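You operate a simulated robot arm through the tools that you are given. There is no shell and no other tool. Be economical: measure what you need, move in short steps, check, and stop when the job is done.

You run a simulated robot arm. Do the job below in one go: nothing can be reset, and whatever is moved stays where it is left.

## Task
At the wire bench, lead the wire round the three pulleys as the plate shows and clamp its orange tab.
Fine: stop button in first and left in; rollers open to thread, shut once the tab is in its clip; cover shut after.

The check looks at the end state, three seconds after you hand in, the way a careful person would. Anything else that was tipped, shoved, dropped, spilled or broken makes it a failure. A push-on lid holds only when it is set on centred and level and pressed home; a screw cap is set on level and turned clockwise until tight.

## Robot
A 6-joint arm with a two-finger parallel gripper on a trunk, on a base that drives. Base frame: it is fixed to the floor where the robot stands at the start and does not move with it; the origin is under the middle of the robot, x ahead of it, y to its left, z up; the surface under the hand at the start is at about z = 920. Readings come in mm, rad, newtons and seconds.
With the tool pointing down near the work surface it reaches from about 580 to 940 mm from the robot's upright axis, wherever it stands. Its first joint turns from -2.601 to 2.601 rad. Places, roughly: back lifting eye [1100, -2600, 1800]; bench reset button [500, -600, 900]; bench stop button [500, -200, 900]; box [500, -2500, 1750]; brake knob [800, -1400, 1700]; cabinet feed button [500, -2400, 1200]; clip by the roller box [800, -600, 900]; fast button [400, -2400, 1100]; feed button [500, -600, 900]; felt block [750, -1250, 1500]; felt clamp [800, -1300, 1600]; front lifting eye [700, -2600, 1800]; guide knob [900, -100, 900]; head door latch [700, -1300, 1700]; head lamp button [700, -1400, 1500]; left cabinet stop button [400, -2600, 1400]. Payload 3.43 kg.
The TCP is the grasp point between the finger pads, 34 mm short of the fingertips. In the tool frame z runs along the fingers and y along their closing line. Largest opening 128 mm; finger width 24, thickness 12; the body of the gripper, 48 by 130 mm, starts 96 mm behind the TCP.
Orientation is that of the tool frame in the base frame, as [roll, pitch, yaw] about the fixed x, y, z axes, in that order (R = Rz(yaw) Ry(pitch) Rx(roll)). With the fingers straight down and closing along the base's y, the tool's x points along the base's -x, its y along +y and its z along -z.

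## Interface
- The arm moves only by the tool nudge_tool. Its argument "targets" is one flat list of numbers, 6 for each row, row after row: the shift along the base's x, y, z in units of 30 mm (1.0 is 30 mm), then the turn, a rotation vector about the base's x, y, z in units of 8 degrees (1.0 is 8 degrees). In form: [dx, dy, dz, ax, ay, az, dx, dy, dz, ax, ay, az, ...]. A call has 1 to 8 rows; each row shifts and turns the commanded pose from where the row before left it. "jaw" is the opening, from 0 (shut) to 1 (fully open), set as the call begins (left out, the last holds). A call with a number of a shift or a turn outside -1 to 1 is refused whole. Each row takes 0.2 s and may step no farther than 50 mm and 0.15 rad from the row before; otherwise, or with a gripper value out of range, the whole call is refused. Where a pose cannot be reached the arm comes as near as it can. A force on the tool above 90 N (or 10 N above the force at the start of the call, whichever is more), or a blocked arm, ends the call early, and 0.2 s more pass. The fingers move at their own pace (about 108 mm/s each) and stop on an object; they squeeze with about 43 N. The grip force told is the motor's: it shows also when the fingers shut on nothing. Time passes only in rows, and 0.2 s behind the last, so rows that do not move let the fingers close. The reply holds the time, the measured pose of the TCP, the force on the tool along the base axes, the opening and the grip force, in the units named above and with some noise, with the torque about the TCP (base axes, N m) and any sound that the robot's microphone picked up, and new pictures: "show" is both (left out), scene, wrist or none.
- Cameras (640 x 400 px; columns grow to the right, rows downward): "scene" is now at [29.4, 160.7, 1648.6]; the picture's right is [-0.15, -0.99, 0.00], its down [-0.75, 0.12, -0.65] and it looks along [0.64, -0.10, -0.76] (base axes); focal length 268 px, centre (320, 200). "wrist" rides on the gripper at [76, -11, -160] in the tool frame; the picture's right is [0.15, 0.99, 0.00], its down [-0.88, 0.13, -0.46] and it looks along [-0.45, 0.07, 0.89] (tool axes); focal length 234 px, centre (320, 200). There is no depth. A picture from a camera that has moved, and an enlarged one, comes with that camera's place and axes in the base frame and with its lens.
- slide_trunk(by): slides the trunk up (or, below 0, down) by that many mm; the arm and the scene camera ride with it, the base frame stays. It gives what a move gives, with no picture.
- roll_base(legs): drives the robot by 1 to 6 legs, each [ahead, turn to the left] in mm and rad, along the robot's own axes; the way and the turn of a leg run together, so that a leg with both is an arc; at most 1500 mm and 3.142 rad a leg. The arm and the cameras ride along, it lands a little off, and it stops where it bumps. It gives what a move gives, and a new picture of the scene camera.
- turn_head(pan, tilt): turns the head with the scene camera to pan (to the left, within 2.705 rad either way) and tilt (down, from -0.506 to 1.204), counted from straight ahead of the robot. It gives what a move gives, and a new picture of the scene camera.
- enlarge(camera, box): a new picture of the part [left, top, right, bottom] of that camera's present view, enlarged. It takes no simulated time.
- sign_off(): hands the job in; it is judged then, once.

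Go step by step. Nothing tells you exact positions but the pictures and the camera data: compare them with the known pose of the tool, close in by small moves and look again before you grip or let go. The budget is 120 turns and 260 pictures, counting those below and the enlarged ones. Unless the task says otherwise, let go and move clear before handing in, and close with one line.

The tools are called by a JSON object that holds its "name" and its "arguments". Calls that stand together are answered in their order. nudge_tool: Moves the arm, as the interface text tells. Its arguments: {"type":"object","properties":{"targets":{"type":"array","items":{"type":"number"}},"jaw":{"type":"number"},"show":{"type":"string","enum":["both","scene","wrist","none"]}},"required":["targets"]} The other tools are called the same way: slide_trunk (by) slides the trunk up or down; roll_base (legs) drives the base; turn_head (pan, tilt) turns the head that bears the scene camera; enlarge (camera, box) takes an enlarged picture of a part of a camera's view; sign_off () hands the job in.

At the start:

```text
t: 0.0
eef_pos: [542.2, -362.0, 1000.0]
ee_rot: [3.141, -0.001, 3.13]
force: [-0.2, -0.9, 0.0]
torque: [0.01, 0.01, -0.02]
width: 128.1
grip_force: 0.0
trunk travel left (down, up): [-675.0, 35.0]
robot x, y, heading: [-3.0, 1.2, 0.006]
head pan, tilt: [-0.154, 0.862]
```

scene: 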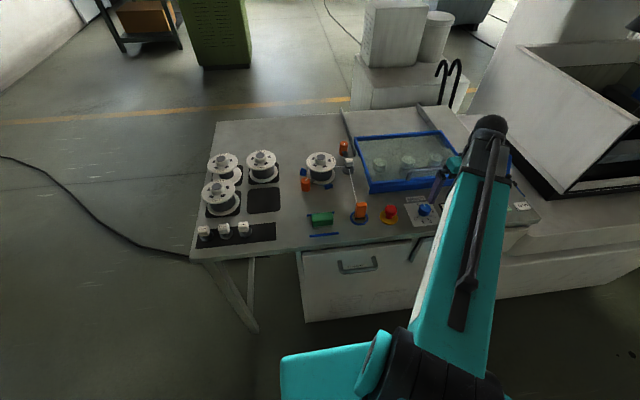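
wrist: 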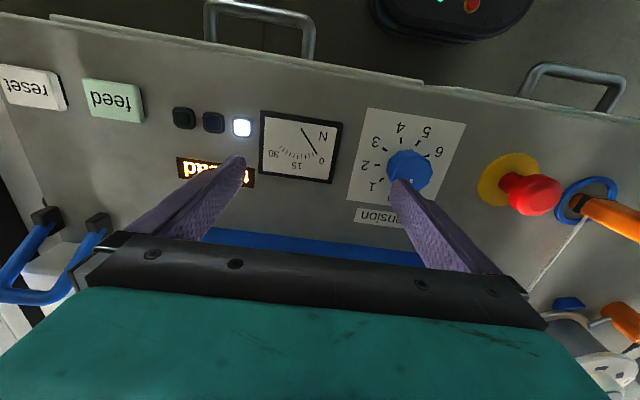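

I see a bench with a red stop button, tension knob, spools and a blue-framed cover. I'll enlarge the scene to find the parts first.

{"name": "enlarge", "arguments": {"camera": "scene", "box": [280, 110, 480, 250]}}

{"name": "enlarge", "arguments": {"camera": "scene", "box": [180, 130, 380, 260]}}

{"name": "enlarge", "arguments": {"camera": "scene", "box": [400, 30, 640, 230]}}

```text
2.86 times, centred on (380, 180) of scene
camera zoom: at [29.4, 160.7, 1648.6], right [-0.15, -0.99, 0.0], down [-0.75, 0.12, -0.65], along [0.64, -0.1, -0.76], focal length 767 px, centre (149, 257)
```

zoom: 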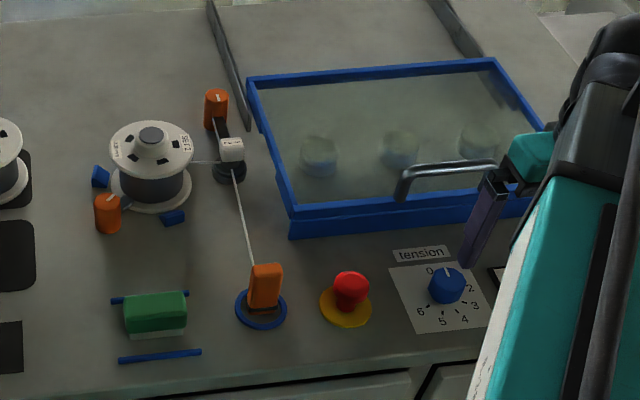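

```text
3.08 times, centred on (280, 195) of scene
camera zoom: at [29.4, 160.7, 1648.6], right [-0.15, -0.99, 0.0], down [-0.75, 0.12, -0.65], along [0.64, -0.1, -0.76], focal length 826 px, centre (443, 215)
```

zoom: 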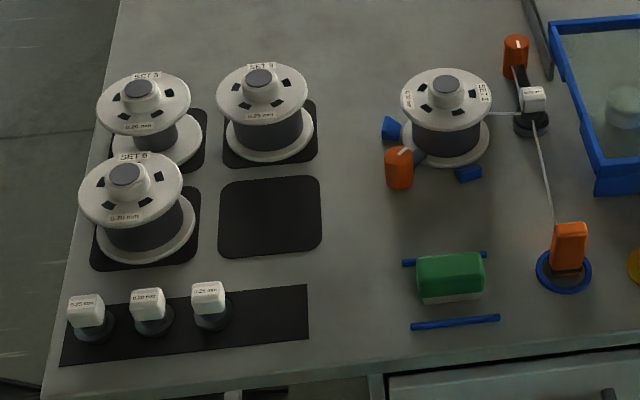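

```text
2.00 times, centred on (520, 130) of scene
camera zoom: at [29.4, 160.7, 1648.6], right [-0.15, -0.99, 0.0], down [-0.75, 0.12, -0.65], along [0.64, -0.1, -0.76], focal length 537 px, centre (-80, 340)
```

zoom: 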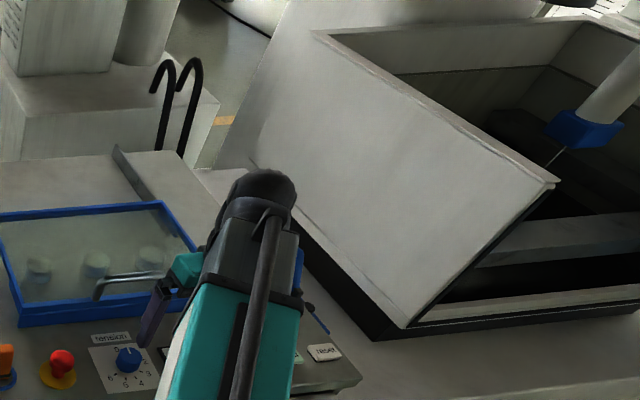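

The wire runs from a spool via a post to the orange tab parked in a blue ring. I'll raise the arm to get a better view of the pulleys, roller box and plate.

{"name": "nudge_tool", "arguments": {"targets": [0, 0, 1, 0, 0, 0, 0, 0, 1, 0, 0, 0, 0, 0, 1, 0, 0, 0, 0, 0, 1, 0, 0, 0, 0, 0, 1, 0, 0, 0, 0, 0, 1, 0, 0, 0, 0, 0, 1, 0, 0, 0, 0, 0, 1, 0, 0, 0], "jaw": 0}}

```text
t: 1.8
eef_pos: [541.7, -361.3, 1241.7]
ee_rot: [3.14, 0.0, 3.131]
force: [0.4, -0.2, 0.3]
torque: [-0.01, -0.01, 0.0]
width: 0.0
grip_force: 33.0
trunk travel left (down, up): [-675.0, 35.0]
robot x, y, heading: [1.3, 2.6, 0.002]
head pan, tilt: [-0.154, 0.862]
camera scene: at [29.2, 160.8, 1648.5], right [-0.15, -0.99, 0.0], down [-0.75, 0.12, -0.65], along [0.64, -0.1, -0.76], focal length 268 px, centre (320, 200)
camera wrist: at [464.9, -371.1, 1401.0], right [-0.13, 0.99, 0.0], down [0.88, 0.12, 0.46], along [0.45, 0.06, -0.89], focal length 234 px, centre (320, 200)
```

scene: 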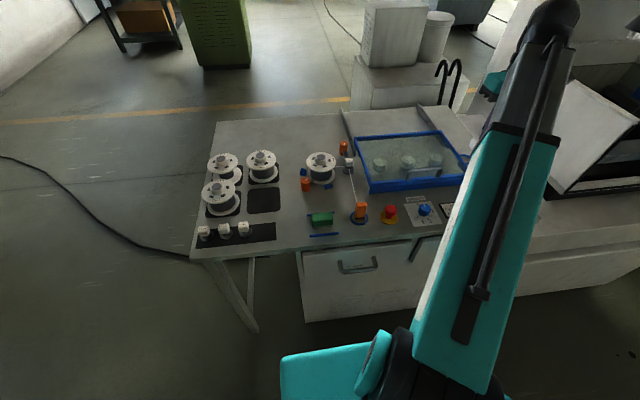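
wrist: 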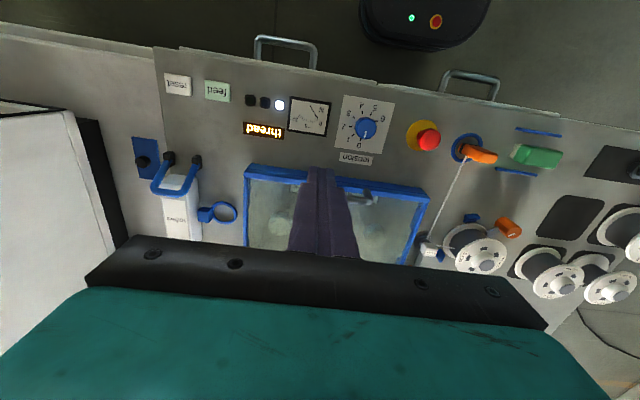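

I see the roller box (white, blue handle) with a ring clip on it and the "thread" lamp. I'll enlarge.

{"name": "enlarge", "arguments": {"camera": "wrist", "box": [110, 60, 310, 250]}}

{"name": "enlarge", "arguments": {"camera": "wrist", "box": [230, 100, 430, 250]}}

{"name": "enlarge", "arguments": {"camera": "wrist", "box": [390, 100, 590, 290]}}

```text
2.11 times, centred on (210, 155) of wrist
camera zoom: at [464.9, -371.1, 1401.0], right [-0.13, 0.99, 0.0], down [0.88, 0.12, 0.46], along [0.45, 0.06, -0.89], focal length 493 px, centre (552, 295)
```

zoom: 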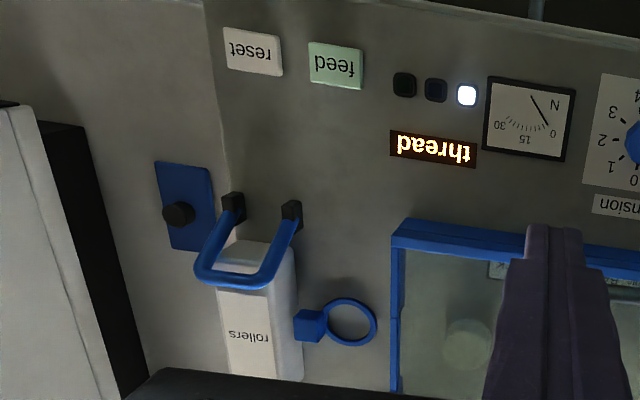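

```text
2.67 times, centred on (330, 175) of wrist
camera zoom: at [464.9, -371.1, 1401.0], right [-0.13, 0.99, 0.0], down [0.88, 0.12, 0.46], along [0.45, 0.06, -0.89], focal length 624 px, centre (293, 267)
```

zoom: 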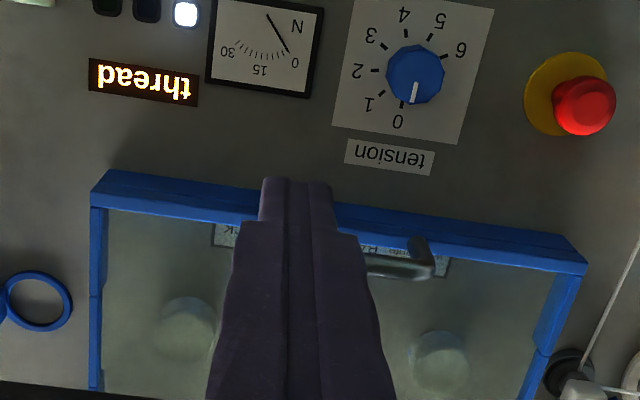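

```text
2.11 times, centred on (490, 195) of wrist
camera zoom: at [464.9, -371.1, 1401.0], right [-0.13, 0.99, 0.0], down [0.88, 0.12, 0.46], along [0.45, 0.06, -0.89], focal length 493 px, centre (-38, 210)
```

zoom: 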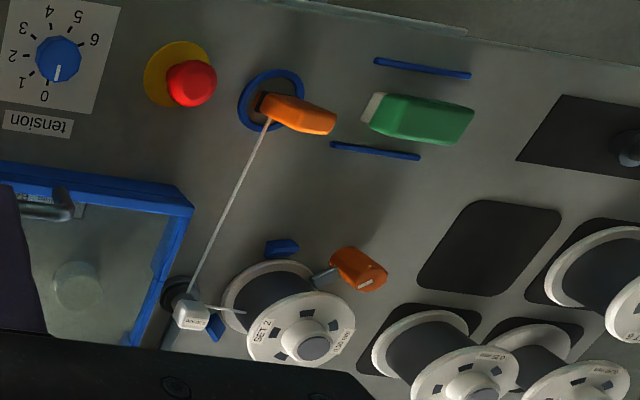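

Stop button top triangulates to about (538, -155, 955). I'll move closed fingers above it and check.

{"name": "nudge_tool", "arguments": {"targets": [0, 1, -0.8, 0, 0, 0, 0, 1, -0.8, 0, 0, 0, 0, 1, -0.8, 0, 0, 0, 0, 1, -0.8, 0, 0, 0, 0, 1, -0.8, 0, 0, 0, 0, 1, -0.9, 0, 0, 0, 0, 0.87, -0.9, 0, 0, 0]}}

```text
t: 3.4
eef_pos: [542.3, -153.1, 1066.1]
ee_rot: [-3.141, 0.001, 3.129]
force: [0.6, 0.1, 0.2]
torque: [0.01, 0.0, 0.02]
width: 0.1
grip_force: 32.9
trunk travel left (down, up): [-675.0, 35.0]
robot x, y, heading: [1.8, -0.4, 0.005]
head pan, tilt: [-0.154, 0.862]
camera scene: at [29.6, 161.0, 1648.6], right [-0.15, -0.99, 0.0], down [-0.75, 0.12, -0.65], along [0.64, -0.1, -0.76], focal length 268 px, centre (320, 200)
camera wrist: at [466.1, -162.5, 1224.8], right [-0.13, 0.99, 0.0], down [0.88, 0.12, 0.46], along [0.45, 0.06, -0.89], focal length 234 px, centre (320, 200)
```

scene: 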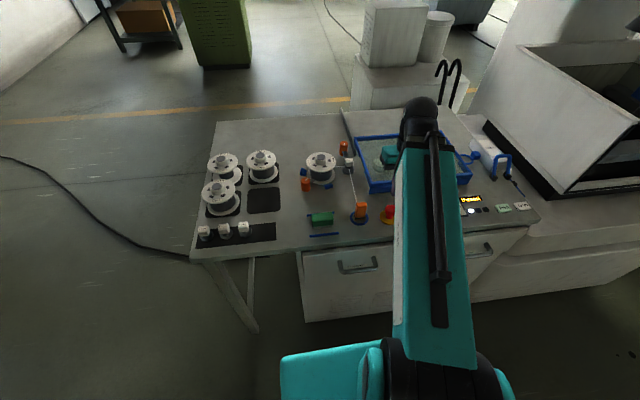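
wrist: 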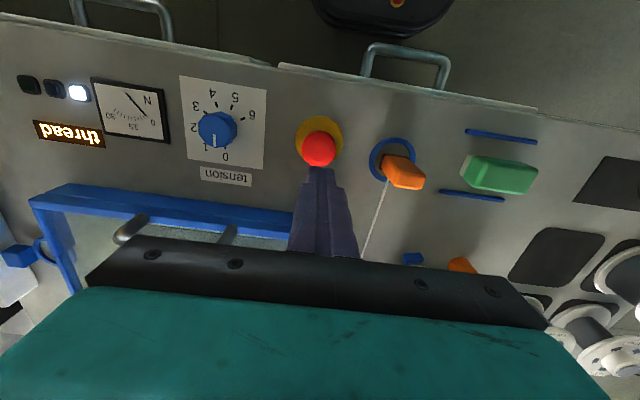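

Button is about 6 mm nearer than the finger tips. Press down, and enlarge the roller box while visible.

{"name": "enlarge", "arguments": {"camera": "scene", "box": [440, 120, 560, 220]}}

{"name": "nudge_tool", "arguments": {"targets": [-0.2, 0, -1, 0, 0, 0, 0, 0, -1, 0, 0, 0, 0, 0, -0.5, 0, 0, 0, 0, 0, -0.2, 0, 0, 0, 0, 0, -0.2, 0, 0, 0], "show": "wrist"}}

```text
4.00 times, centred on (500, 170) of scene
camera zoom: at [29.6, 161.0, 1648.6], right [-0.15, -0.99, 0.0], down [-0.75, 0.12, -0.65], along [0.64, -0.1, -0.76], focal length 1074 px, centre (-400, 320)
```

zoom: 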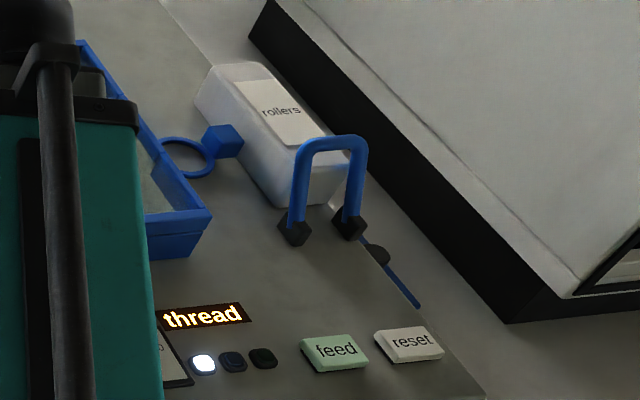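

```text
t: 4.6
eef_pos: [546.6, -158.1, 992.5]
ee_rot: [-3.139, 0.012, 3.127]
force: [-10.2, 4.9, 62.4]
torque: [0.26, 0.92, -0.09]
width: 0.0
grip_force: 33.5
out of reach, approached as far as the arm can: row 1, 2, 5
trunk travel left (down, up): [-675.0, 35.0]
robot x, y, heading: [1.6, 0.8, 0.002]
head pan, tilt: [-0.154, 0.862]
stopped in row 5: the force on the tool passed its limit at 99 N (the readings are from after the stop); the commanded pose is now the measured one
camera wrist: at [467.7, -167.2, 1151.1], right [-0.13, 0.99, 0.0], down [0.88, 0.12, 0.47], along [0.46, 0.06, -0.89], focal length 234 px, centre (320, 200)
```

wrist: 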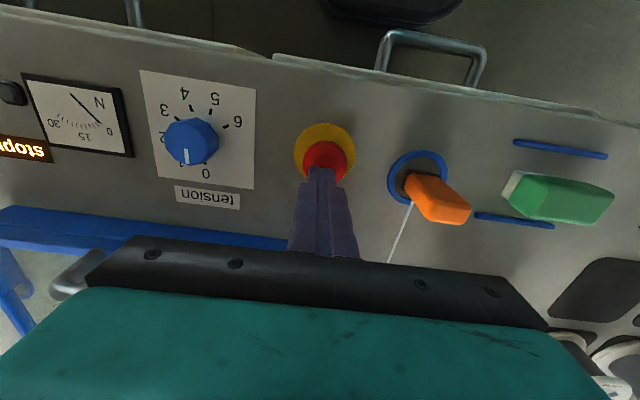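

The display now reads "stop..." so the button is in. I'll lift off and compute positions of everything.

{"name": "nudge_tool", "arguments": {"targets": [0, 0, 1, 0, 0, 0, 0, 0, 1, 0, 0, 0, 0, 0, 1, 0, 0, 0, 0, 0, 1, 0, 0, 0, 0, 0, 1, 0, 0, 0, 0, -0.5, 1, 0, 0, 0, 0, -0.5, 1, 0, 0, 0], "show": "wrist"}}

{"name": "enlarge", "arguments": {"camera": "wrist", "box": [200, 80, 520, 280]}}

{"name": "enlarge", "arguments": {"camera": "scene", "box": [290, 120, 410, 220]}}

```text
t: 5.8
eef_pos: [558.0, -160.1, 1130.3]
ee_rot: [-3.136, 0.038, 3.135]
force: [16.3, -2.2, -21.3]
torque: [0.5, 0.65, 0.24]
width: 0.0
grip_force: 32.9
trunk travel left (down, up): [-675.0, 35.0]
robot x, y, heading: [-2.1, -0.3, 0.002]
head pan, tilt: [-0.154, 0.862]
stopped in row 6: the force on the tool passed its limit at 132 N (the readings are from after the stop); the commanded pose is now the measured one
camera wrist: at [474.9, -169.1, 1287.0], right [-0.14, 0.99, -0.01], down [0.86, 0.12, 0.49], along [0.48, 0.06, -0.87], focal length 234 px, centre (320, 200)
```

wrist: 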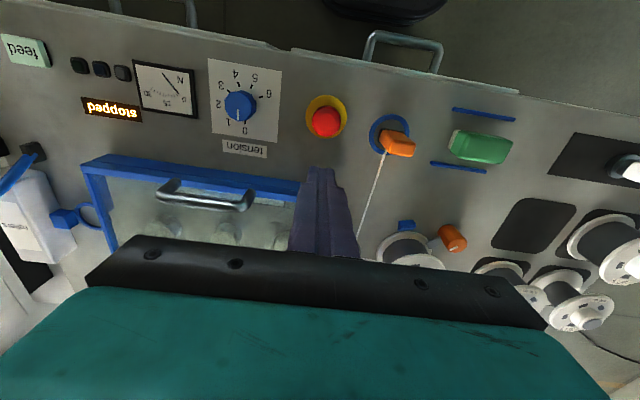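

```text
2.00 times, centred on (360, 180) of wrist
camera zoom: at [474.9, -169.1, 1287.0], right [-0.14, 0.99, -0.01], down [0.86, 0.12, 0.49], along [0.48, 0.06, -0.87], focal length 468 px, centre (240, 240)
```

zoom: 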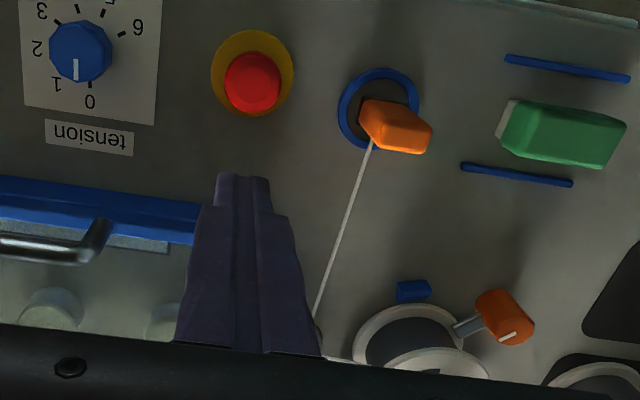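

```text
4.00 times, centred on (350, 170) of scene
camera zoom: at [29.3, 160.7, 1648.5], right [-0.15, -0.99, 0.0], down [-0.75, 0.12, -0.65], along [0.64, -0.1, -0.76], focal length 1074 px, centre (200, 320)
```

zoom: 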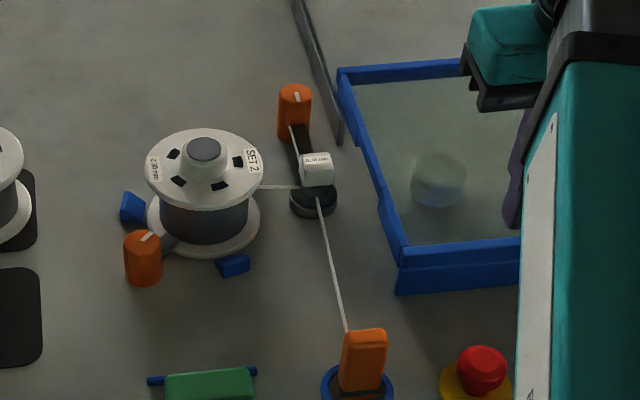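

The display reads "stopped". The tab is a tall block standing in its ring near (545, -50), and the clip is out of reach from here, so I'll shift the base to about (-50, -400) so everything is reachable. First I'll ease the arm outward.

{"name": "nudge_tool", "arguments": {"targets": [1, 0, 0.3, 0, 0, 0, 1, 0, 0.5, 0, 0, 0, 1, 0, 0.5, 0, 0, 0, 0.5, 0, 0.5, 0, 0, 0], "show": "none"}}

{"name": "roll_base", "arguments": {"legs": [[0, 0.9], [-500, 0], [0, -0.9], [250, 0]]}}

```text
t: 6.5
eef_pos: [628.4, -160.6, 1157.7]
ee_rot: [-3.136, 0.046, -3.138]
force: [13.0, 0.0, -18.3]
torque: [0.2, 0.55, 0.12]
width: 0.1
grip_force: 33.6
trunk travel left (down, up): [-675.0, 35.0]
robot x, y, heading: [1.6, 3.3, 0.001]
head pan, tilt: [-0.154, 0.862]
stopped in row 3: the force on the tool passed its limit at 97 N (the readings are from after the stop); the commanded pose is now the measured one
```

```text
t: 17.7
eef_pos: [571.7, -570.0, 1156.6]
ee_rot: [-3.132, 0.048, 3.13]
force: [27.4, 2.2, -42.4]
torque: [-0.42, 0.8, -0.22]
width: 0.1
grip_force: 33.2
trunk travel left (down, up): [-675.0, 35.0]
robot x, y, heading: [-55.4, -402.6, -0.01]
head pan, tilt: [-0.154, 0.862]
camera scene: at [-24.1, -245.7, 1648.6], right [-0.16, -0.99, 0.0], down [-0.75, 0.12, -0.65], along [0.64, -0.11, -0.76], focal length 268 px, centre (320, 200)
```

scene: 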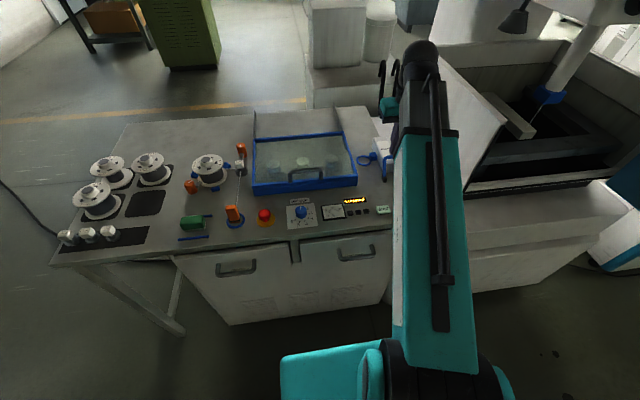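

The base is well placed. The tool shows an odd force in free air, so I'll extend outward gently, level the tool and check.

{"name": "nudge_tool", "arguments": {"targets": [0.5, 0, 0, 0, 0, 0, 0.5, 0, 0, 0, 0, 0, 0.5, 0, 0, 0, 0, 0]}}

```text
t: 18.5
eef_pos: [616.6, -568.9, 1157.0]
ee_rot: [-3.132, 0.048, 3.129]
force: [-0.2, -0.5, 0.4]
torque: [-0.03, 0.01, 0.0]
width: 0.2
grip_force: 33.1
trunk travel left (down, up): [-675.0, 35.0]
robot x, y, heading: [-54.4, -402.9, -0.007]
head pan, tilt: [-0.154, 0.862]
camera scene: at [-24.0, -245.8, 1648.5], right [-0.16, -0.99, 0.0], down [-0.75, 0.12, -0.65], along [0.64, -0.11, -0.76], focal length 268 px, centre (320, 200)
camera wrist: at [532.2, -576.9, 1313.5], right [-0.13, 0.99, -0.02], down [0.86, 0.12, 0.49], along [0.49, 0.05, -0.87], focal length 234 px, centre (320, 200)
```

scene: 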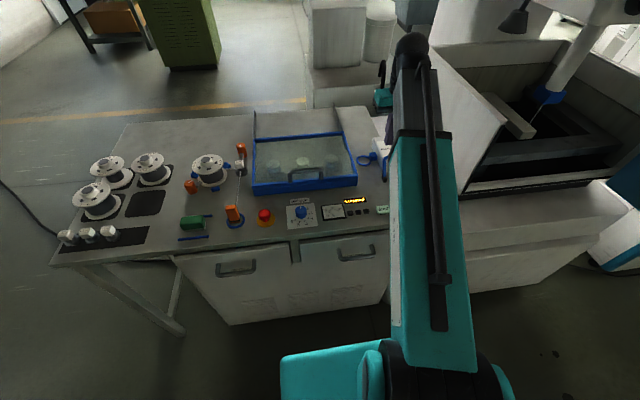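
wrist: 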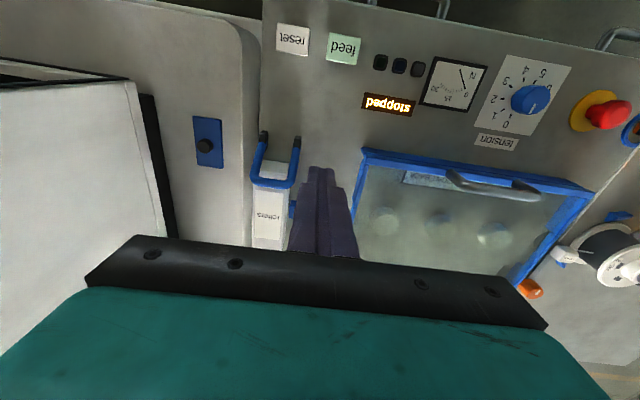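

Free again (it was self-contact). Zooming in on rollers and the plate under the cover.

{"name": "enlarge", "arguments": {"camera": "scene", "box": [230, 110, 400, 230]}}

{"name": "enlarge", "arguments": {"camera": "wrist", "box": [340, 130, 540, 270]}}

{"name": "enlarge", "arguments": {"camera": "wrist", "box": [220, 110, 360, 260]}}

```text
3.33 times, centred on (315, 170) of scene
camera zoom: at [-24.0, -245.8, 1648.5], right [-0.16, -0.99, 0.0], down [-0.75, 0.12, -0.65], along [0.64, -0.11, -0.76], focal length 895 px, centre (337, 300)
```

zoom: 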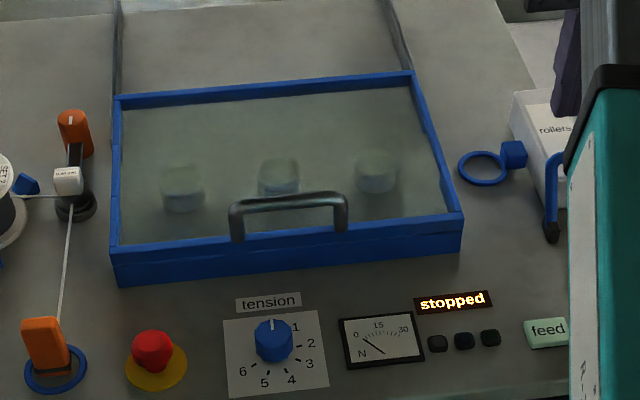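

```text
2.86 times, centred on (440, 200) of wrist
camera zoom: at [532.2, -576.9, 1313.5], right [-0.13, 0.99, -0.02], down [0.86, 0.12, 0.49], along [0.49, 0.05, -0.87], focal length 669 px, centre (-23, 200)
```

zoom: 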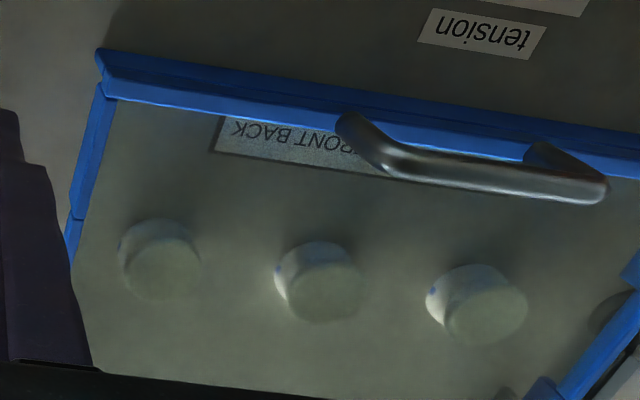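

```text
2.67 times, centred on (290, 185) of wrist
camera zoom: at [532.2, -576.9, 1313.5], right [-0.13, 0.99, -0.02], down [0.86, 0.12, 0.49], along [0.49, 0.05, -0.87], focal length 624 px, centre (400, 240)
```

zoom: 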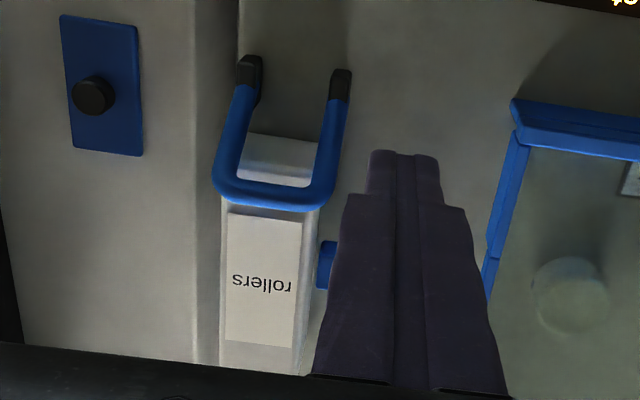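

The plate under the cover reads "… FRONT BACK". I need a closer look at the roller lever, then I'll open the cover by its handle near (655, -310, 1008).

{"name": "nudge_tool", "arguments": {"targets": [-0.2, -0.3, -1, 0, -0.35, 0, -0.2, -0.3, -1, 0, 0, 0], "show": "wrist"}}

{"name": "enlarge", "arguments": {"camera": "wrist", "box": [180, 80, 400, 260]}}

{"name": "turn_head", "arguments": {"pan": -0.45, "tilt": 0.9}}

```text
t: 19.1
eef_pos: [605.6, -585.7, 1096.3]
ee_rot: [-3.133, 0.096, 3.128]
force: [1.3, -0.2, 0.4]
torque: [0.02, 0.02, 0.0]
width: 0.0
grip_force: 33.0
trunk travel left (down, up): [-675.0, 35.0]
robot x, y, heading: [-53.2, -404.8, -0.009]
head pan, tilt: [-0.154, 0.862]
camera wrist: at [513.0, -594.7, 1248.3], right [-0.13, 0.99, -0.02], down [0.83, 0.12, 0.54], along [0.53, 0.05, -0.84], focal length 234 px, centre (320, 200)
```

wrist: 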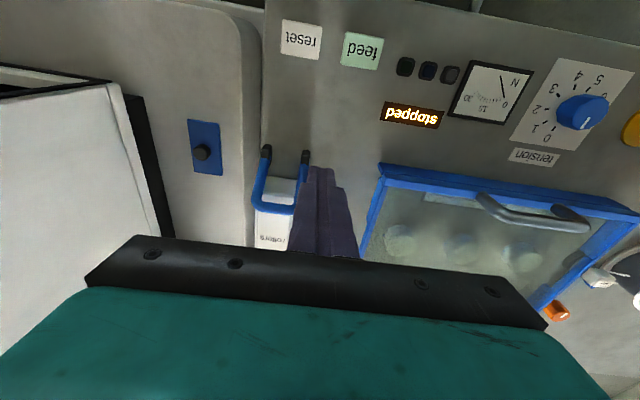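

```text
2.22 times, centred on (290, 170) of wrist
camera zoom: at [513.0, -594.7, 1248.3], right [-0.13, 0.99, -0.02], down [0.83, 0.12, 0.54], along [0.53, 0.05, -0.84], focal length 520 px, centre (387, 267)
```

zoom: 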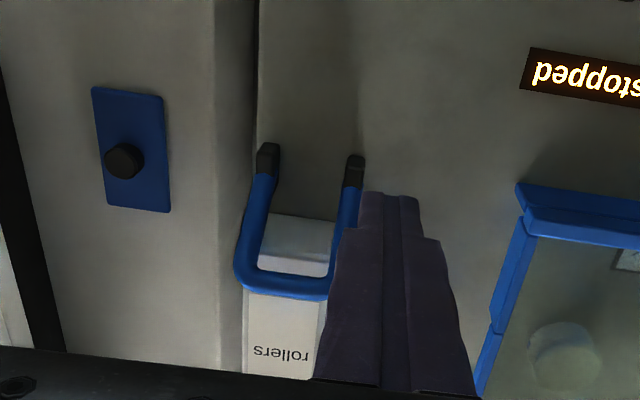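

```text
t: 19.9
eef_pos: [605.4, -585.9, 1097.2]
ee_rot: [-3.136, 0.097, 3.134]
force: [-0.1, 0.4, -0.1]
torque: [-0.01, -0.02, -0.02]
width: 0.1
grip_force: 33.1
trunk travel left (down, up): [-675.0, 35.0]
robot x, y, heading: [-54.4, -402.7, -0.014]
head pan, tilt: [-0.45, 0.901]
camera scene: at [-33.1, -266.6, 1645.6], right [-0.44, -0.9, 0.0], down [-0.7, 0.35, -0.62], along [0.56, -0.27, -0.78], focal length 268 px, centre (320, 200)
```

scene: 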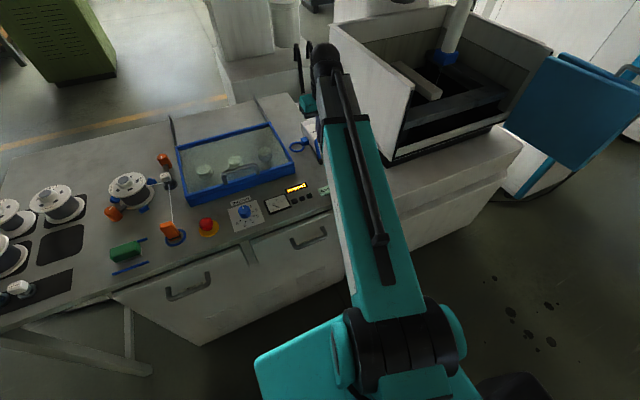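

Next I'll turn the hand 90° (to close along x) and bring it above the cover handle.

{"name": "nudge_tool", "arguments": {"targets": [0.2, 1, 0.2, 0, 0.69, -0.5, 0.2, 1, 0.2, 0, 0, -1, 0.2, 1, 0, 0, 0, -1, 0.2, 1, 0, 0, 0, -1, 0.2, 1, 0, 0, 0, -1, 0.2, 1, 0, 0, 0, -1, 0.2, 1, 0, 0, 0, -1, 0.2, 1, 0, 0, 0, -1], "jaw": 0.5, "show": "none"}}

{"name": "nudge_tool", "arguments": {"targets": [0, 0.6, 0, 0, 0, -1, 0, 0.6, 0, 0, 0, -1, 0, 0, 0, 0, 0, -1, 0, 0, 0, 0, 0, -0.75]}}

```text
t: 21.7
eef_pos: [652.4, -347.5, 1110.5]
ee_rot: [-3.129, -0.001, 2.082]
force: [-0.5, -0.2, -0.1]
torque: [-0.03, -0.01, 0.0]
width: 63.9
grip_force: 0.0
trunk travel left (down, up): [-675.0, 35.0]
robot x, y, heading: [-57.8, -405.2, -0.007]
head pan, tilt: [-0.45, 0.901]
```

```text
t: 22.7
eef_pos: [651.8, -311.3, 1108.9]
ee_rot: [-3.129, 0.001, 1.556]
force: [0.0, 0.3, 0.6]
torque: [-0.02, -0.02, 0.0]
width: 64.2
grip_force: 0.0
trunk travel left (down, up): [-675.0, 35.0]
robot x, y, heading: [-58.3, -406.2, -0.008]
head pan, tilt: [-0.45, 0.901]
camera scene: at [-33.1, -266.6, 1645.6], right [-0.44, -0.9, 0.0], down [-0.7, 0.35, -0.62], along [0.56, -0.27, -0.78], focal length 268 px, centre (320, 200)
camera wrist: at [642.7, -234.4, 1268.9], right [0.99, 0.13, -0.01], down [0.12, -0.88, 0.45], along [0.05, -0.45, -0.89], focal length 234 px, centre (320, 200)
```

scene: 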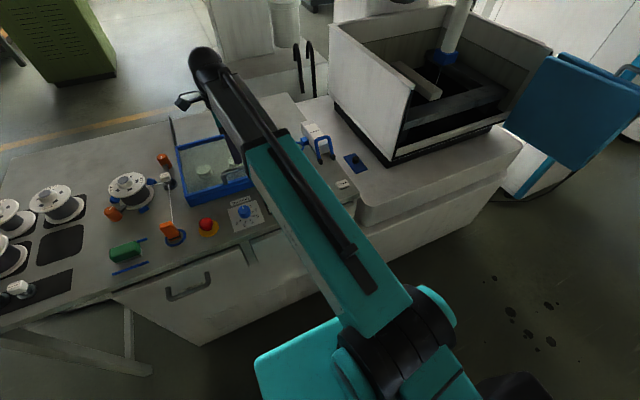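
wrist: 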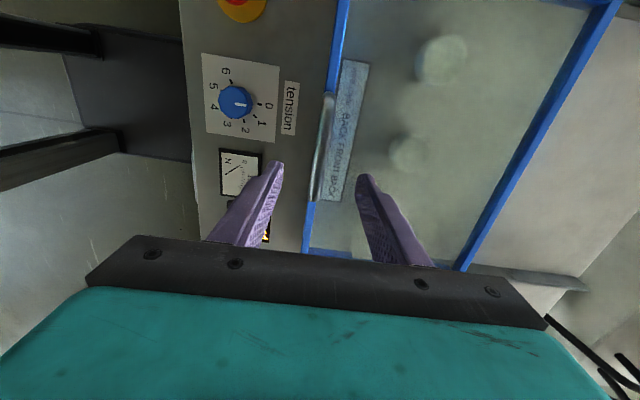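

Handle is well centred between the fingers. Enlarging the plate and the lever before descending.

{"name": "enlarge", "arguments": {"camera": "wrist", "box": [300, 50, 400, 210]}}

{"name": "enlarge", "arguments": {"camera": "scene", "box": [260, 100, 380, 200]}}

{"name": "nudge_tool", "arguments": {"targets": [0, 0.3, -1, 0, 0, 0, 0, 0, -1, 0, 0, 0, 0, 0, -0.7, 0, 0, 0]}}

```text
2.50 times, centred on (350, 130) of wrist
camera zoom: at [642.7, -234.4, 1268.9], right [0.99, 0.13, -0.01], down [0.12, -0.88, 0.45], along [0.05, -0.45, -0.89], focal length 585 px, centre (245, 375)
```

zoom: 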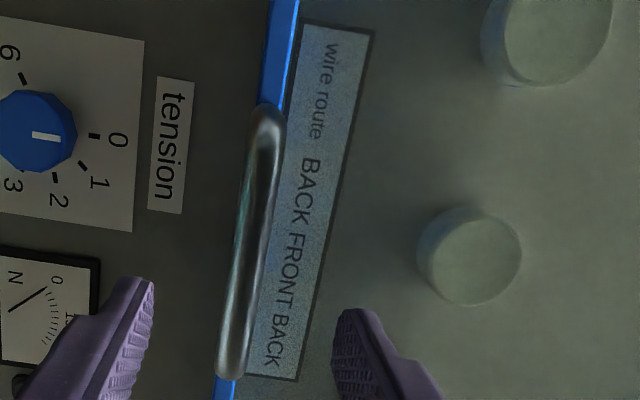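

```text
4.00 times, centred on (320, 150) of scene
camera zoom: at [-33.1, -266.6, 1645.6], right [-0.44, -0.9, 0.0], down [-0.7, 0.35, -0.62], along [0.56, -0.27, -0.78], focal length 1074 px, centre (320, 400)
```

zoom: 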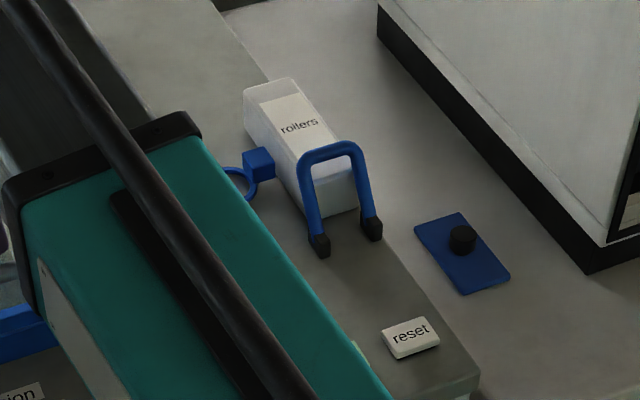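

```text
t: 23.5
eef_pos: [652.5, -304.1, 1027.3]
ee_rot: [-3.128, 0.0, 1.559]
force: [-0.1, -0.7, -0.1]
torque: [0.0, -0.04, 0.02]
width: 64.1
grip_force: 0.0
trunk travel left (down, up): [-675.0, 35.0]
robot x, y, heading: [-54.6, -405.3, -0.008]
head pan, tilt: [-0.45, 0.901]
camera scene: at [-32.9, -266.7, 1645.6], right [-0.44, -0.9, 0.0], down [-0.7, 0.35, -0.62], along [0.56, -0.27, -0.78], focal length 268 px, centre (320, 200)
camera wrist: at [643.5, -227.4, 1187.4], right [0.99, 0.14, -0.01], down [0.13, -0.88, 0.45], along [0.05, -0.45, -0.89], focal length 234 px, centre (320, 200)
```

scene: 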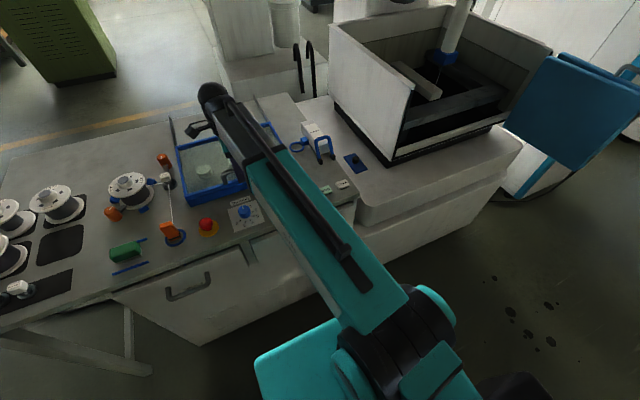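
wrist: 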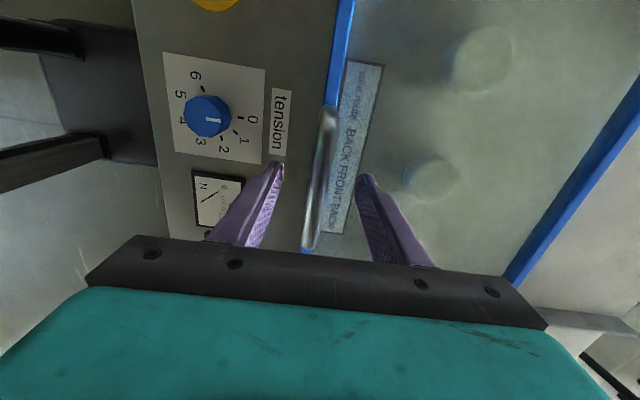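

Route: behind pulley 1, in front of pulley 2, behind pulley 3. Gripping the handle now.

{"name": "nudge_tool", "arguments": {"targets": [0, 0, -0.27, 0, 0, 0, 0, 0, 0, 0, 0, 0, 0, 0, 0, 0, 0, 0], "jaw": 0, "show": "wrist"}}

```text
t: 24.3
eef_pos: [650.4, -303.6, 1020.6]
ee_rot: [-3.133, -0.001, 1.559]
force: [0.2, 0.3, 5.8]
torque: [-0.17, 0.03, -0.69]
width: 15.5
grip_force: 44.7
trunk travel left (down, up): [-675.0, 35.0]
robot x, y, heading: [-56.6, -409.8, -0.008]
head pan, tilt: [-0.45, 0.901]
camera wrist: at [642.6, -227.3, 1180.2], right [0.99, 0.13, -0.01], down [0.12, -0.88, 0.45], along [0.05, -0.45, -0.89], focal length 234 px, centre (320, 200)
```

wrist: 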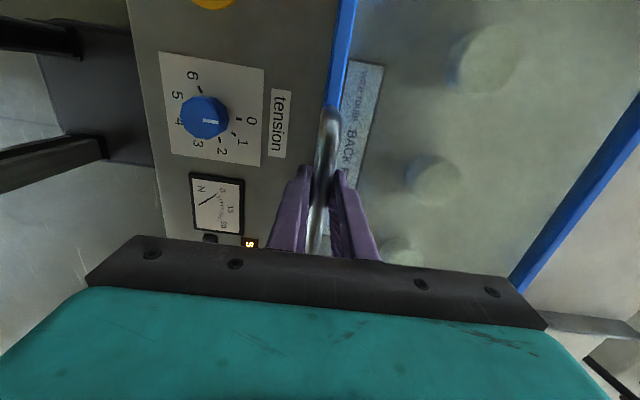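

Gripped. Now lift along the hinge arc, first four steps.

{"name": "nudge_tool", "arguments": {"targets": [0.2, 0, 0.88, 0, 0, 0, 0.29, 0, 0.857, 0, 0, 0, 0.373, 0, 0.82, 0, 0, 0, 0.46, 0, 0.777, 0, 0, 0]}}

```text
t: 25.3
eef_pos: [691.7, -303.9, 1119.5]
ee_rot: [-3.129, 0.0, 1.561]
force: [-0.3, 0.4, 0.2]
torque: [0.01, 0.0, 0.01]
width: 0.0
grip_force: 32.9
trunk travel left (down, up): [-675.0, 35.0]
robot x, y, heading: [-54.1, -403.1, -0.005]
head pan, tilt: [-0.45, 0.901]
camera scene: at [-33.1, -266.6, 1645.7], right [-0.44, -0.9, 0.0], down [-0.7, 0.35, -0.62], along [0.56, -0.27, -0.78], focal length 268 px, centre (320, 200)
camera wrist: at [683.3, -227.5, 1279.0], right [0.99, 0.14, -0.01], down [0.13, -0.88, 0.45], along [0.05, -0.45, -0.89], focal length 234 px, centre (320, 200)
```

scene: 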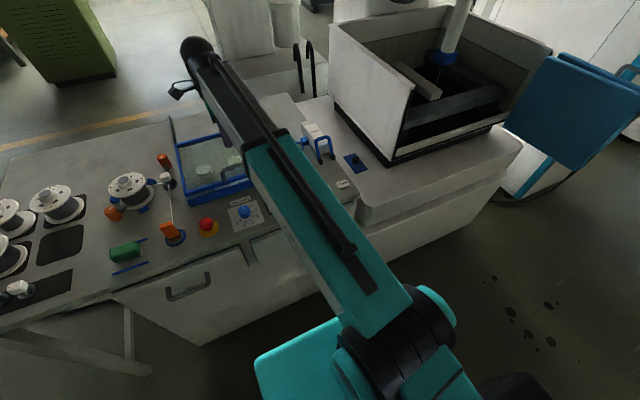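
wrist: 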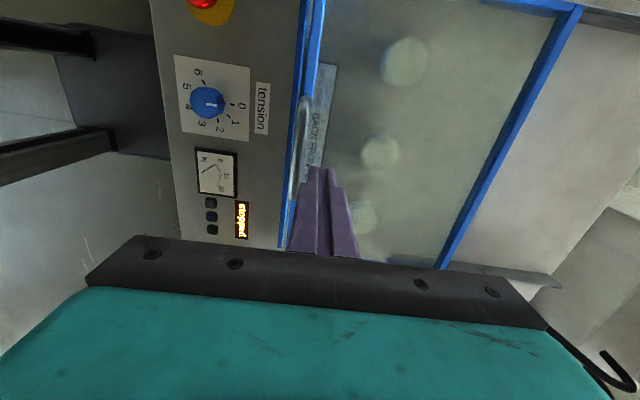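

The bar slipped out; I need a deeper grip. I'll look more closely at handle height.

{"name": "enlarge", "arguments": {"camera": "wrist", "box": [240, 60, 360, 260]}}

{"name": "enlarge", "arguments": {"camera": "scene", "box": [160, 110, 280, 210]}}

```text
2.00 times, centred on (300, 160) of wrist
camera zoom: at [683.3, -227.5, 1279.0], right [0.99, 0.14, -0.01], down [0.13, -0.88, 0.45], along [0.05, -0.45, -0.89], focal length 468 px, centre (360, 280)
```

zoom: 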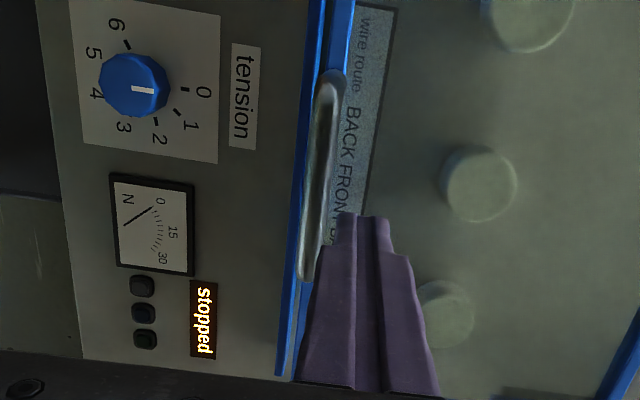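

```text
4.00 times, centred on (220, 160) of scene
camera zoom: at [-33.1, -266.6, 1645.7], right [-0.44, -0.9, 0.0], down [-0.7, 0.35, -0.62], along [0.56, -0.27, -0.78], focal length 1074 px, centre (720, 360)
```

zoom: 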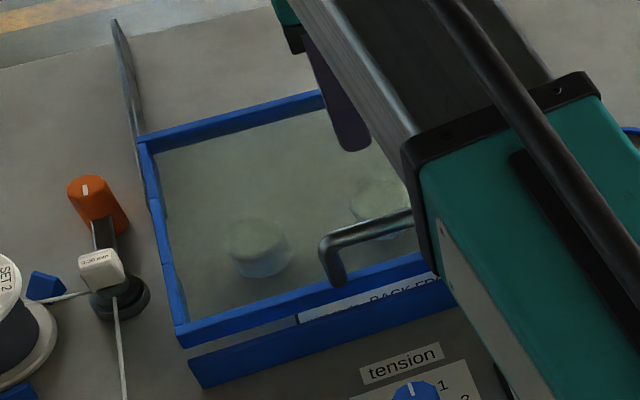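

The lid is now standing slightly ajar and seems to hold there (friction hinge). I'll re-grip the bar deeper.

{"name": "nudge_tool", "arguments": {"targets": [-0.9, 0.2, 0, 0, 0, 0, 0, 0, -0.2, 0, 0, 0, 0, 0, -1, 0, 0, 0], "jaw": 0.5, "show": "both"}}

{"name": "enlarge", "arguments": {"camera": "scene", "box": [160, 110, 280, 210]}}

{"name": "enlarge", "arguments": {"camera": "wrist", "box": [240, 60, 440, 260]}}

```text
t: 26.1
eef_pos: [664.1, -297.6, 1084.6]
ee_rot: [-3.131, 0.001, 1.561]
force: [0.7, -0.7, 0.6]
torque: [-0.04, 0.0, 0.02]
width: 64.1
grip_force: 0.0
trunk travel left (down, up): [-675.0, 35.0]
robot x, y, heading: [-52.1, -403.8, -0.014]
head pan, tilt: [-0.45, 0.901]
camera scene: at [-32.8, -266.7, 1645.6], right [-0.44, -0.9, 0.0], down [-0.7, 0.35, -0.62], along [0.56, -0.27, -0.78], focal length 268 px, centre (320, 200)
camera wrist: at [655.1, -221.1, 1244.3], right [0.99, 0.14, -0.01], down [0.13, -0.88, 0.45], along [0.05, -0.45, -0.89], focal length 234 px, centre (320, 200)
```

scene: 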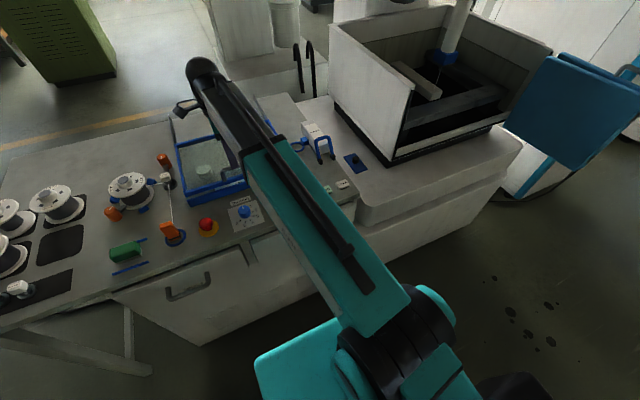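
wrist: 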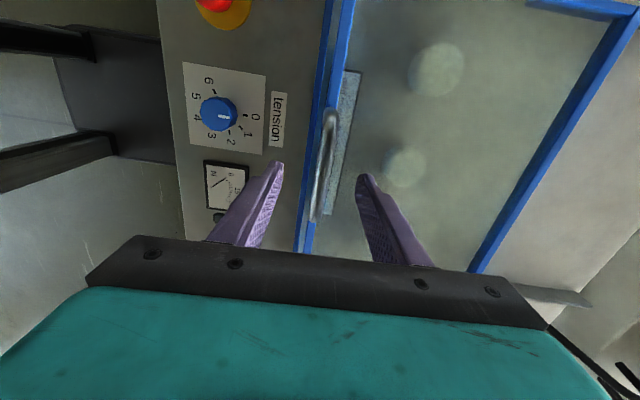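

```text
4.00 times, centred on (220, 160) of scene
camera zoom: at [-32.8, -266.7, 1645.6], right [-0.44, -0.9, 0.0], down [-0.7, 0.35, -0.62], along [0.56, -0.27, -0.78], focal length 1074 px, centre (720, 360)
```

zoom: 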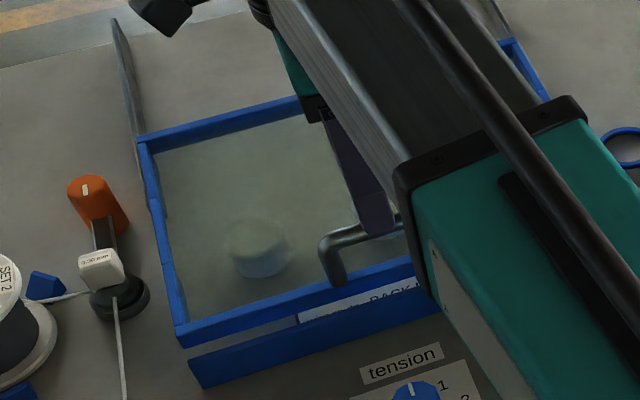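

```text
2.00 times, centred on (340, 160) of wrist
camera zoom: at [655.1, -221.1, 1244.3], right [0.99, 0.14, -0.01], down [0.13, -0.88, 0.45], along [0.05, -0.45, -0.89], focal length 468 px, centre (280, 280)
```

zoom: 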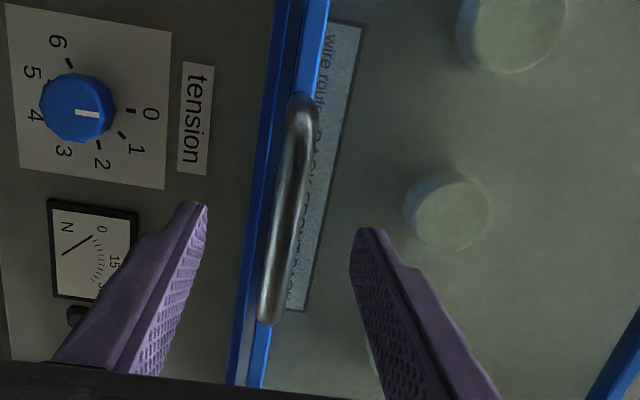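

Bar is around (665, -297, 1017). Descend and grip deep.

{"name": "nudge_tool", "arguments": {"targets": [0, 0, -1, 0, 0, 0, 0, 0, -0.7, 0, 0, 0, 0, 0, -0.35, 0, 0, 0], "show": "none"}}

{"name": "nudge_tool", "arguments": {"targets": [0, 0, 0, 0, 0, 0, 0, 0, 0, 0, 0, 0], "jaw": 0, "show": "wrist"}}

{"name": "enlarge", "arguments": {"camera": "wrist", "box": [240, 60, 440, 260]}}

{"name": "enlarge", "arguments": {"camera": "scene", "box": [160, 110, 280, 210]}}

```text
t: 26.9
eef_pos: [665.5, -297.3, 1022.6]
ee_rot: [-3.13, 0.0, 1.56]
force: [-0.8, 0.0, -0.3]
torque: [0.02, 0.02, -0.01]
width: 64.1
grip_force: 0.0
trunk travel left (down, up): [-675.0, 35.0]
robot x, y, heading: [-56.0, -405.4, -0.015]
head pan, tilt: [-0.45, 0.901]
```

```text
t: 27.5
eef_pos: [664.4, -296.4, 1021.3]
ee_rot: [-3.129, 0.0, 1.559]
force: [-0.4, 1.2, -2.0]
torque: [0.08, 0.01, -0.62]
width: 15.4
grip_force: 45.2
trunk travel left (down, up): [-675.0, 35.0]
robot x, y, heading: [-54.4, -406.3, -0.01]
head pan, tilt: [-0.45, 0.901]
camera wrist: at [655.5, -220.3, 1181.5], right [0.99, 0.13, -0.01], down [0.13, -0.88, 0.45], along [0.05, -0.45, -0.89], focal length 234 px, centre (320, 200)
```

wrist: 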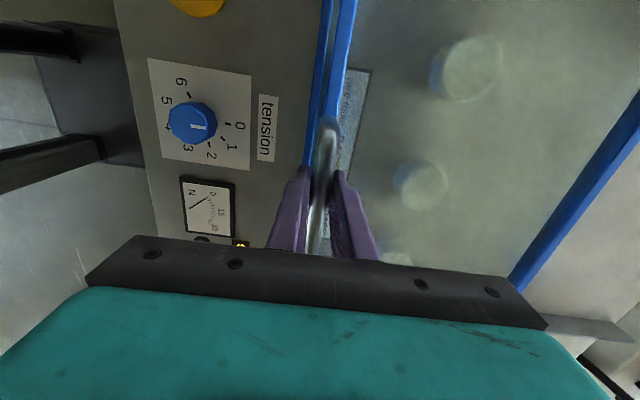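

```text
2.00 times, centred on (340, 160) of wrist
camera zoom: at [655.5, -220.3, 1181.5], right [0.99, 0.13, -0.01], down [0.13, -0.88, 0.45], along [0.05, -0.45, -0.89], focal length 468 px, centre (280, 280)
```

zoom: 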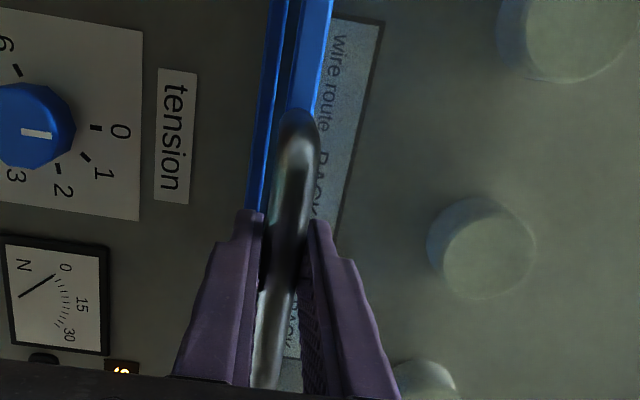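

```text
4.00 times, centred on (220, 160) of scene
camera zoom: at [-33.0, -266.6, 1645.6], right [-0.44, -0.9, 0.0], down [-0.7, 0.35, -0.62], along [0.56, -0.27, -0.78], focal length 1074 px, centre (720, 360)
```

zoom: 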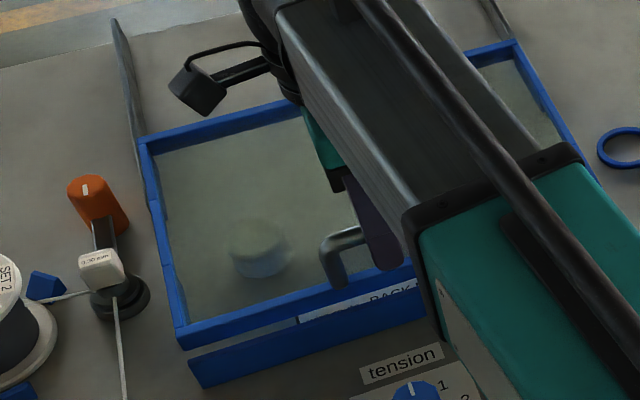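

Good deep grip. Lift along a corrected arc (hinge near x 907, z 925), a few steps.

{"name": "nudge_tool", "arguments": {"targets": [0.29, 0, 0.69, 0, 0, 0, 0.357, 0, 0.667, 0, 0, 0, 0.417, 0, 0.633, 0, 0, 0], "show": "wrist"}}

{"name": "enlarge", "arguments": {"camera": "scene", "box": [160, 110, 280, 210]}}

```text
t: 28.3
eef_pos: [697.1, -295.8, 1081.5]
ee_rot: [-3.13, -0.001, 1.56]
force: [0.5, 0.3, 0.4]
torque: [-0.02, 0.05, 0.03]
width: 0.0
grip_force: 32.3
trunk travel left (down, up): [-675.0, 35.0]
robot x, y, heading: [-58.2, -410.6, -0.011]
head pan, tilt: [-0.45, 0.901]
camera wrist: at [688.7, -220.9, 1241.6], right [0.99, 0.14, -0.01], down [0.13, -0.88, 0.45], along [0.05, -0.45, -0.89], focal length 234 px, centre (320, 200)
```

wrist: 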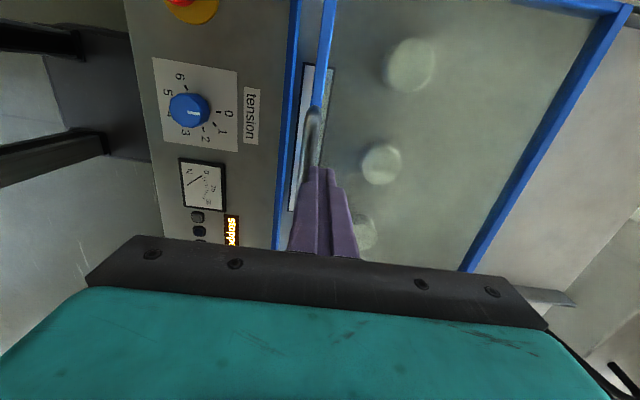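

```text
4.00 times, centred on (220, 160) of scene
camera zoom: at [-31.4, -266.5, 1646.0], right [-0.44, -0.9, 0.0], down [-0.7, 0.35, -0.62], along [0.56, -0.28, -0.78], focal length 1074 px, centre (720, 360)
```

zoom: 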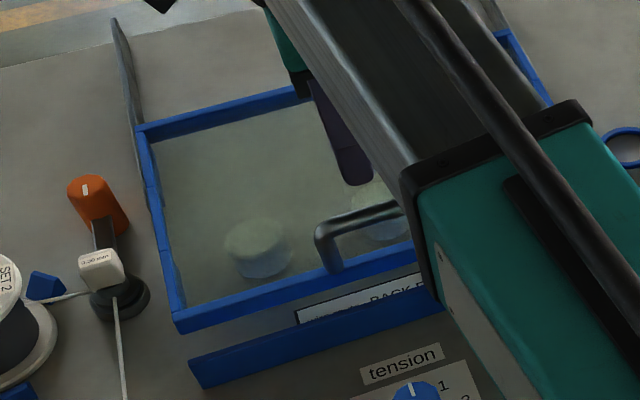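

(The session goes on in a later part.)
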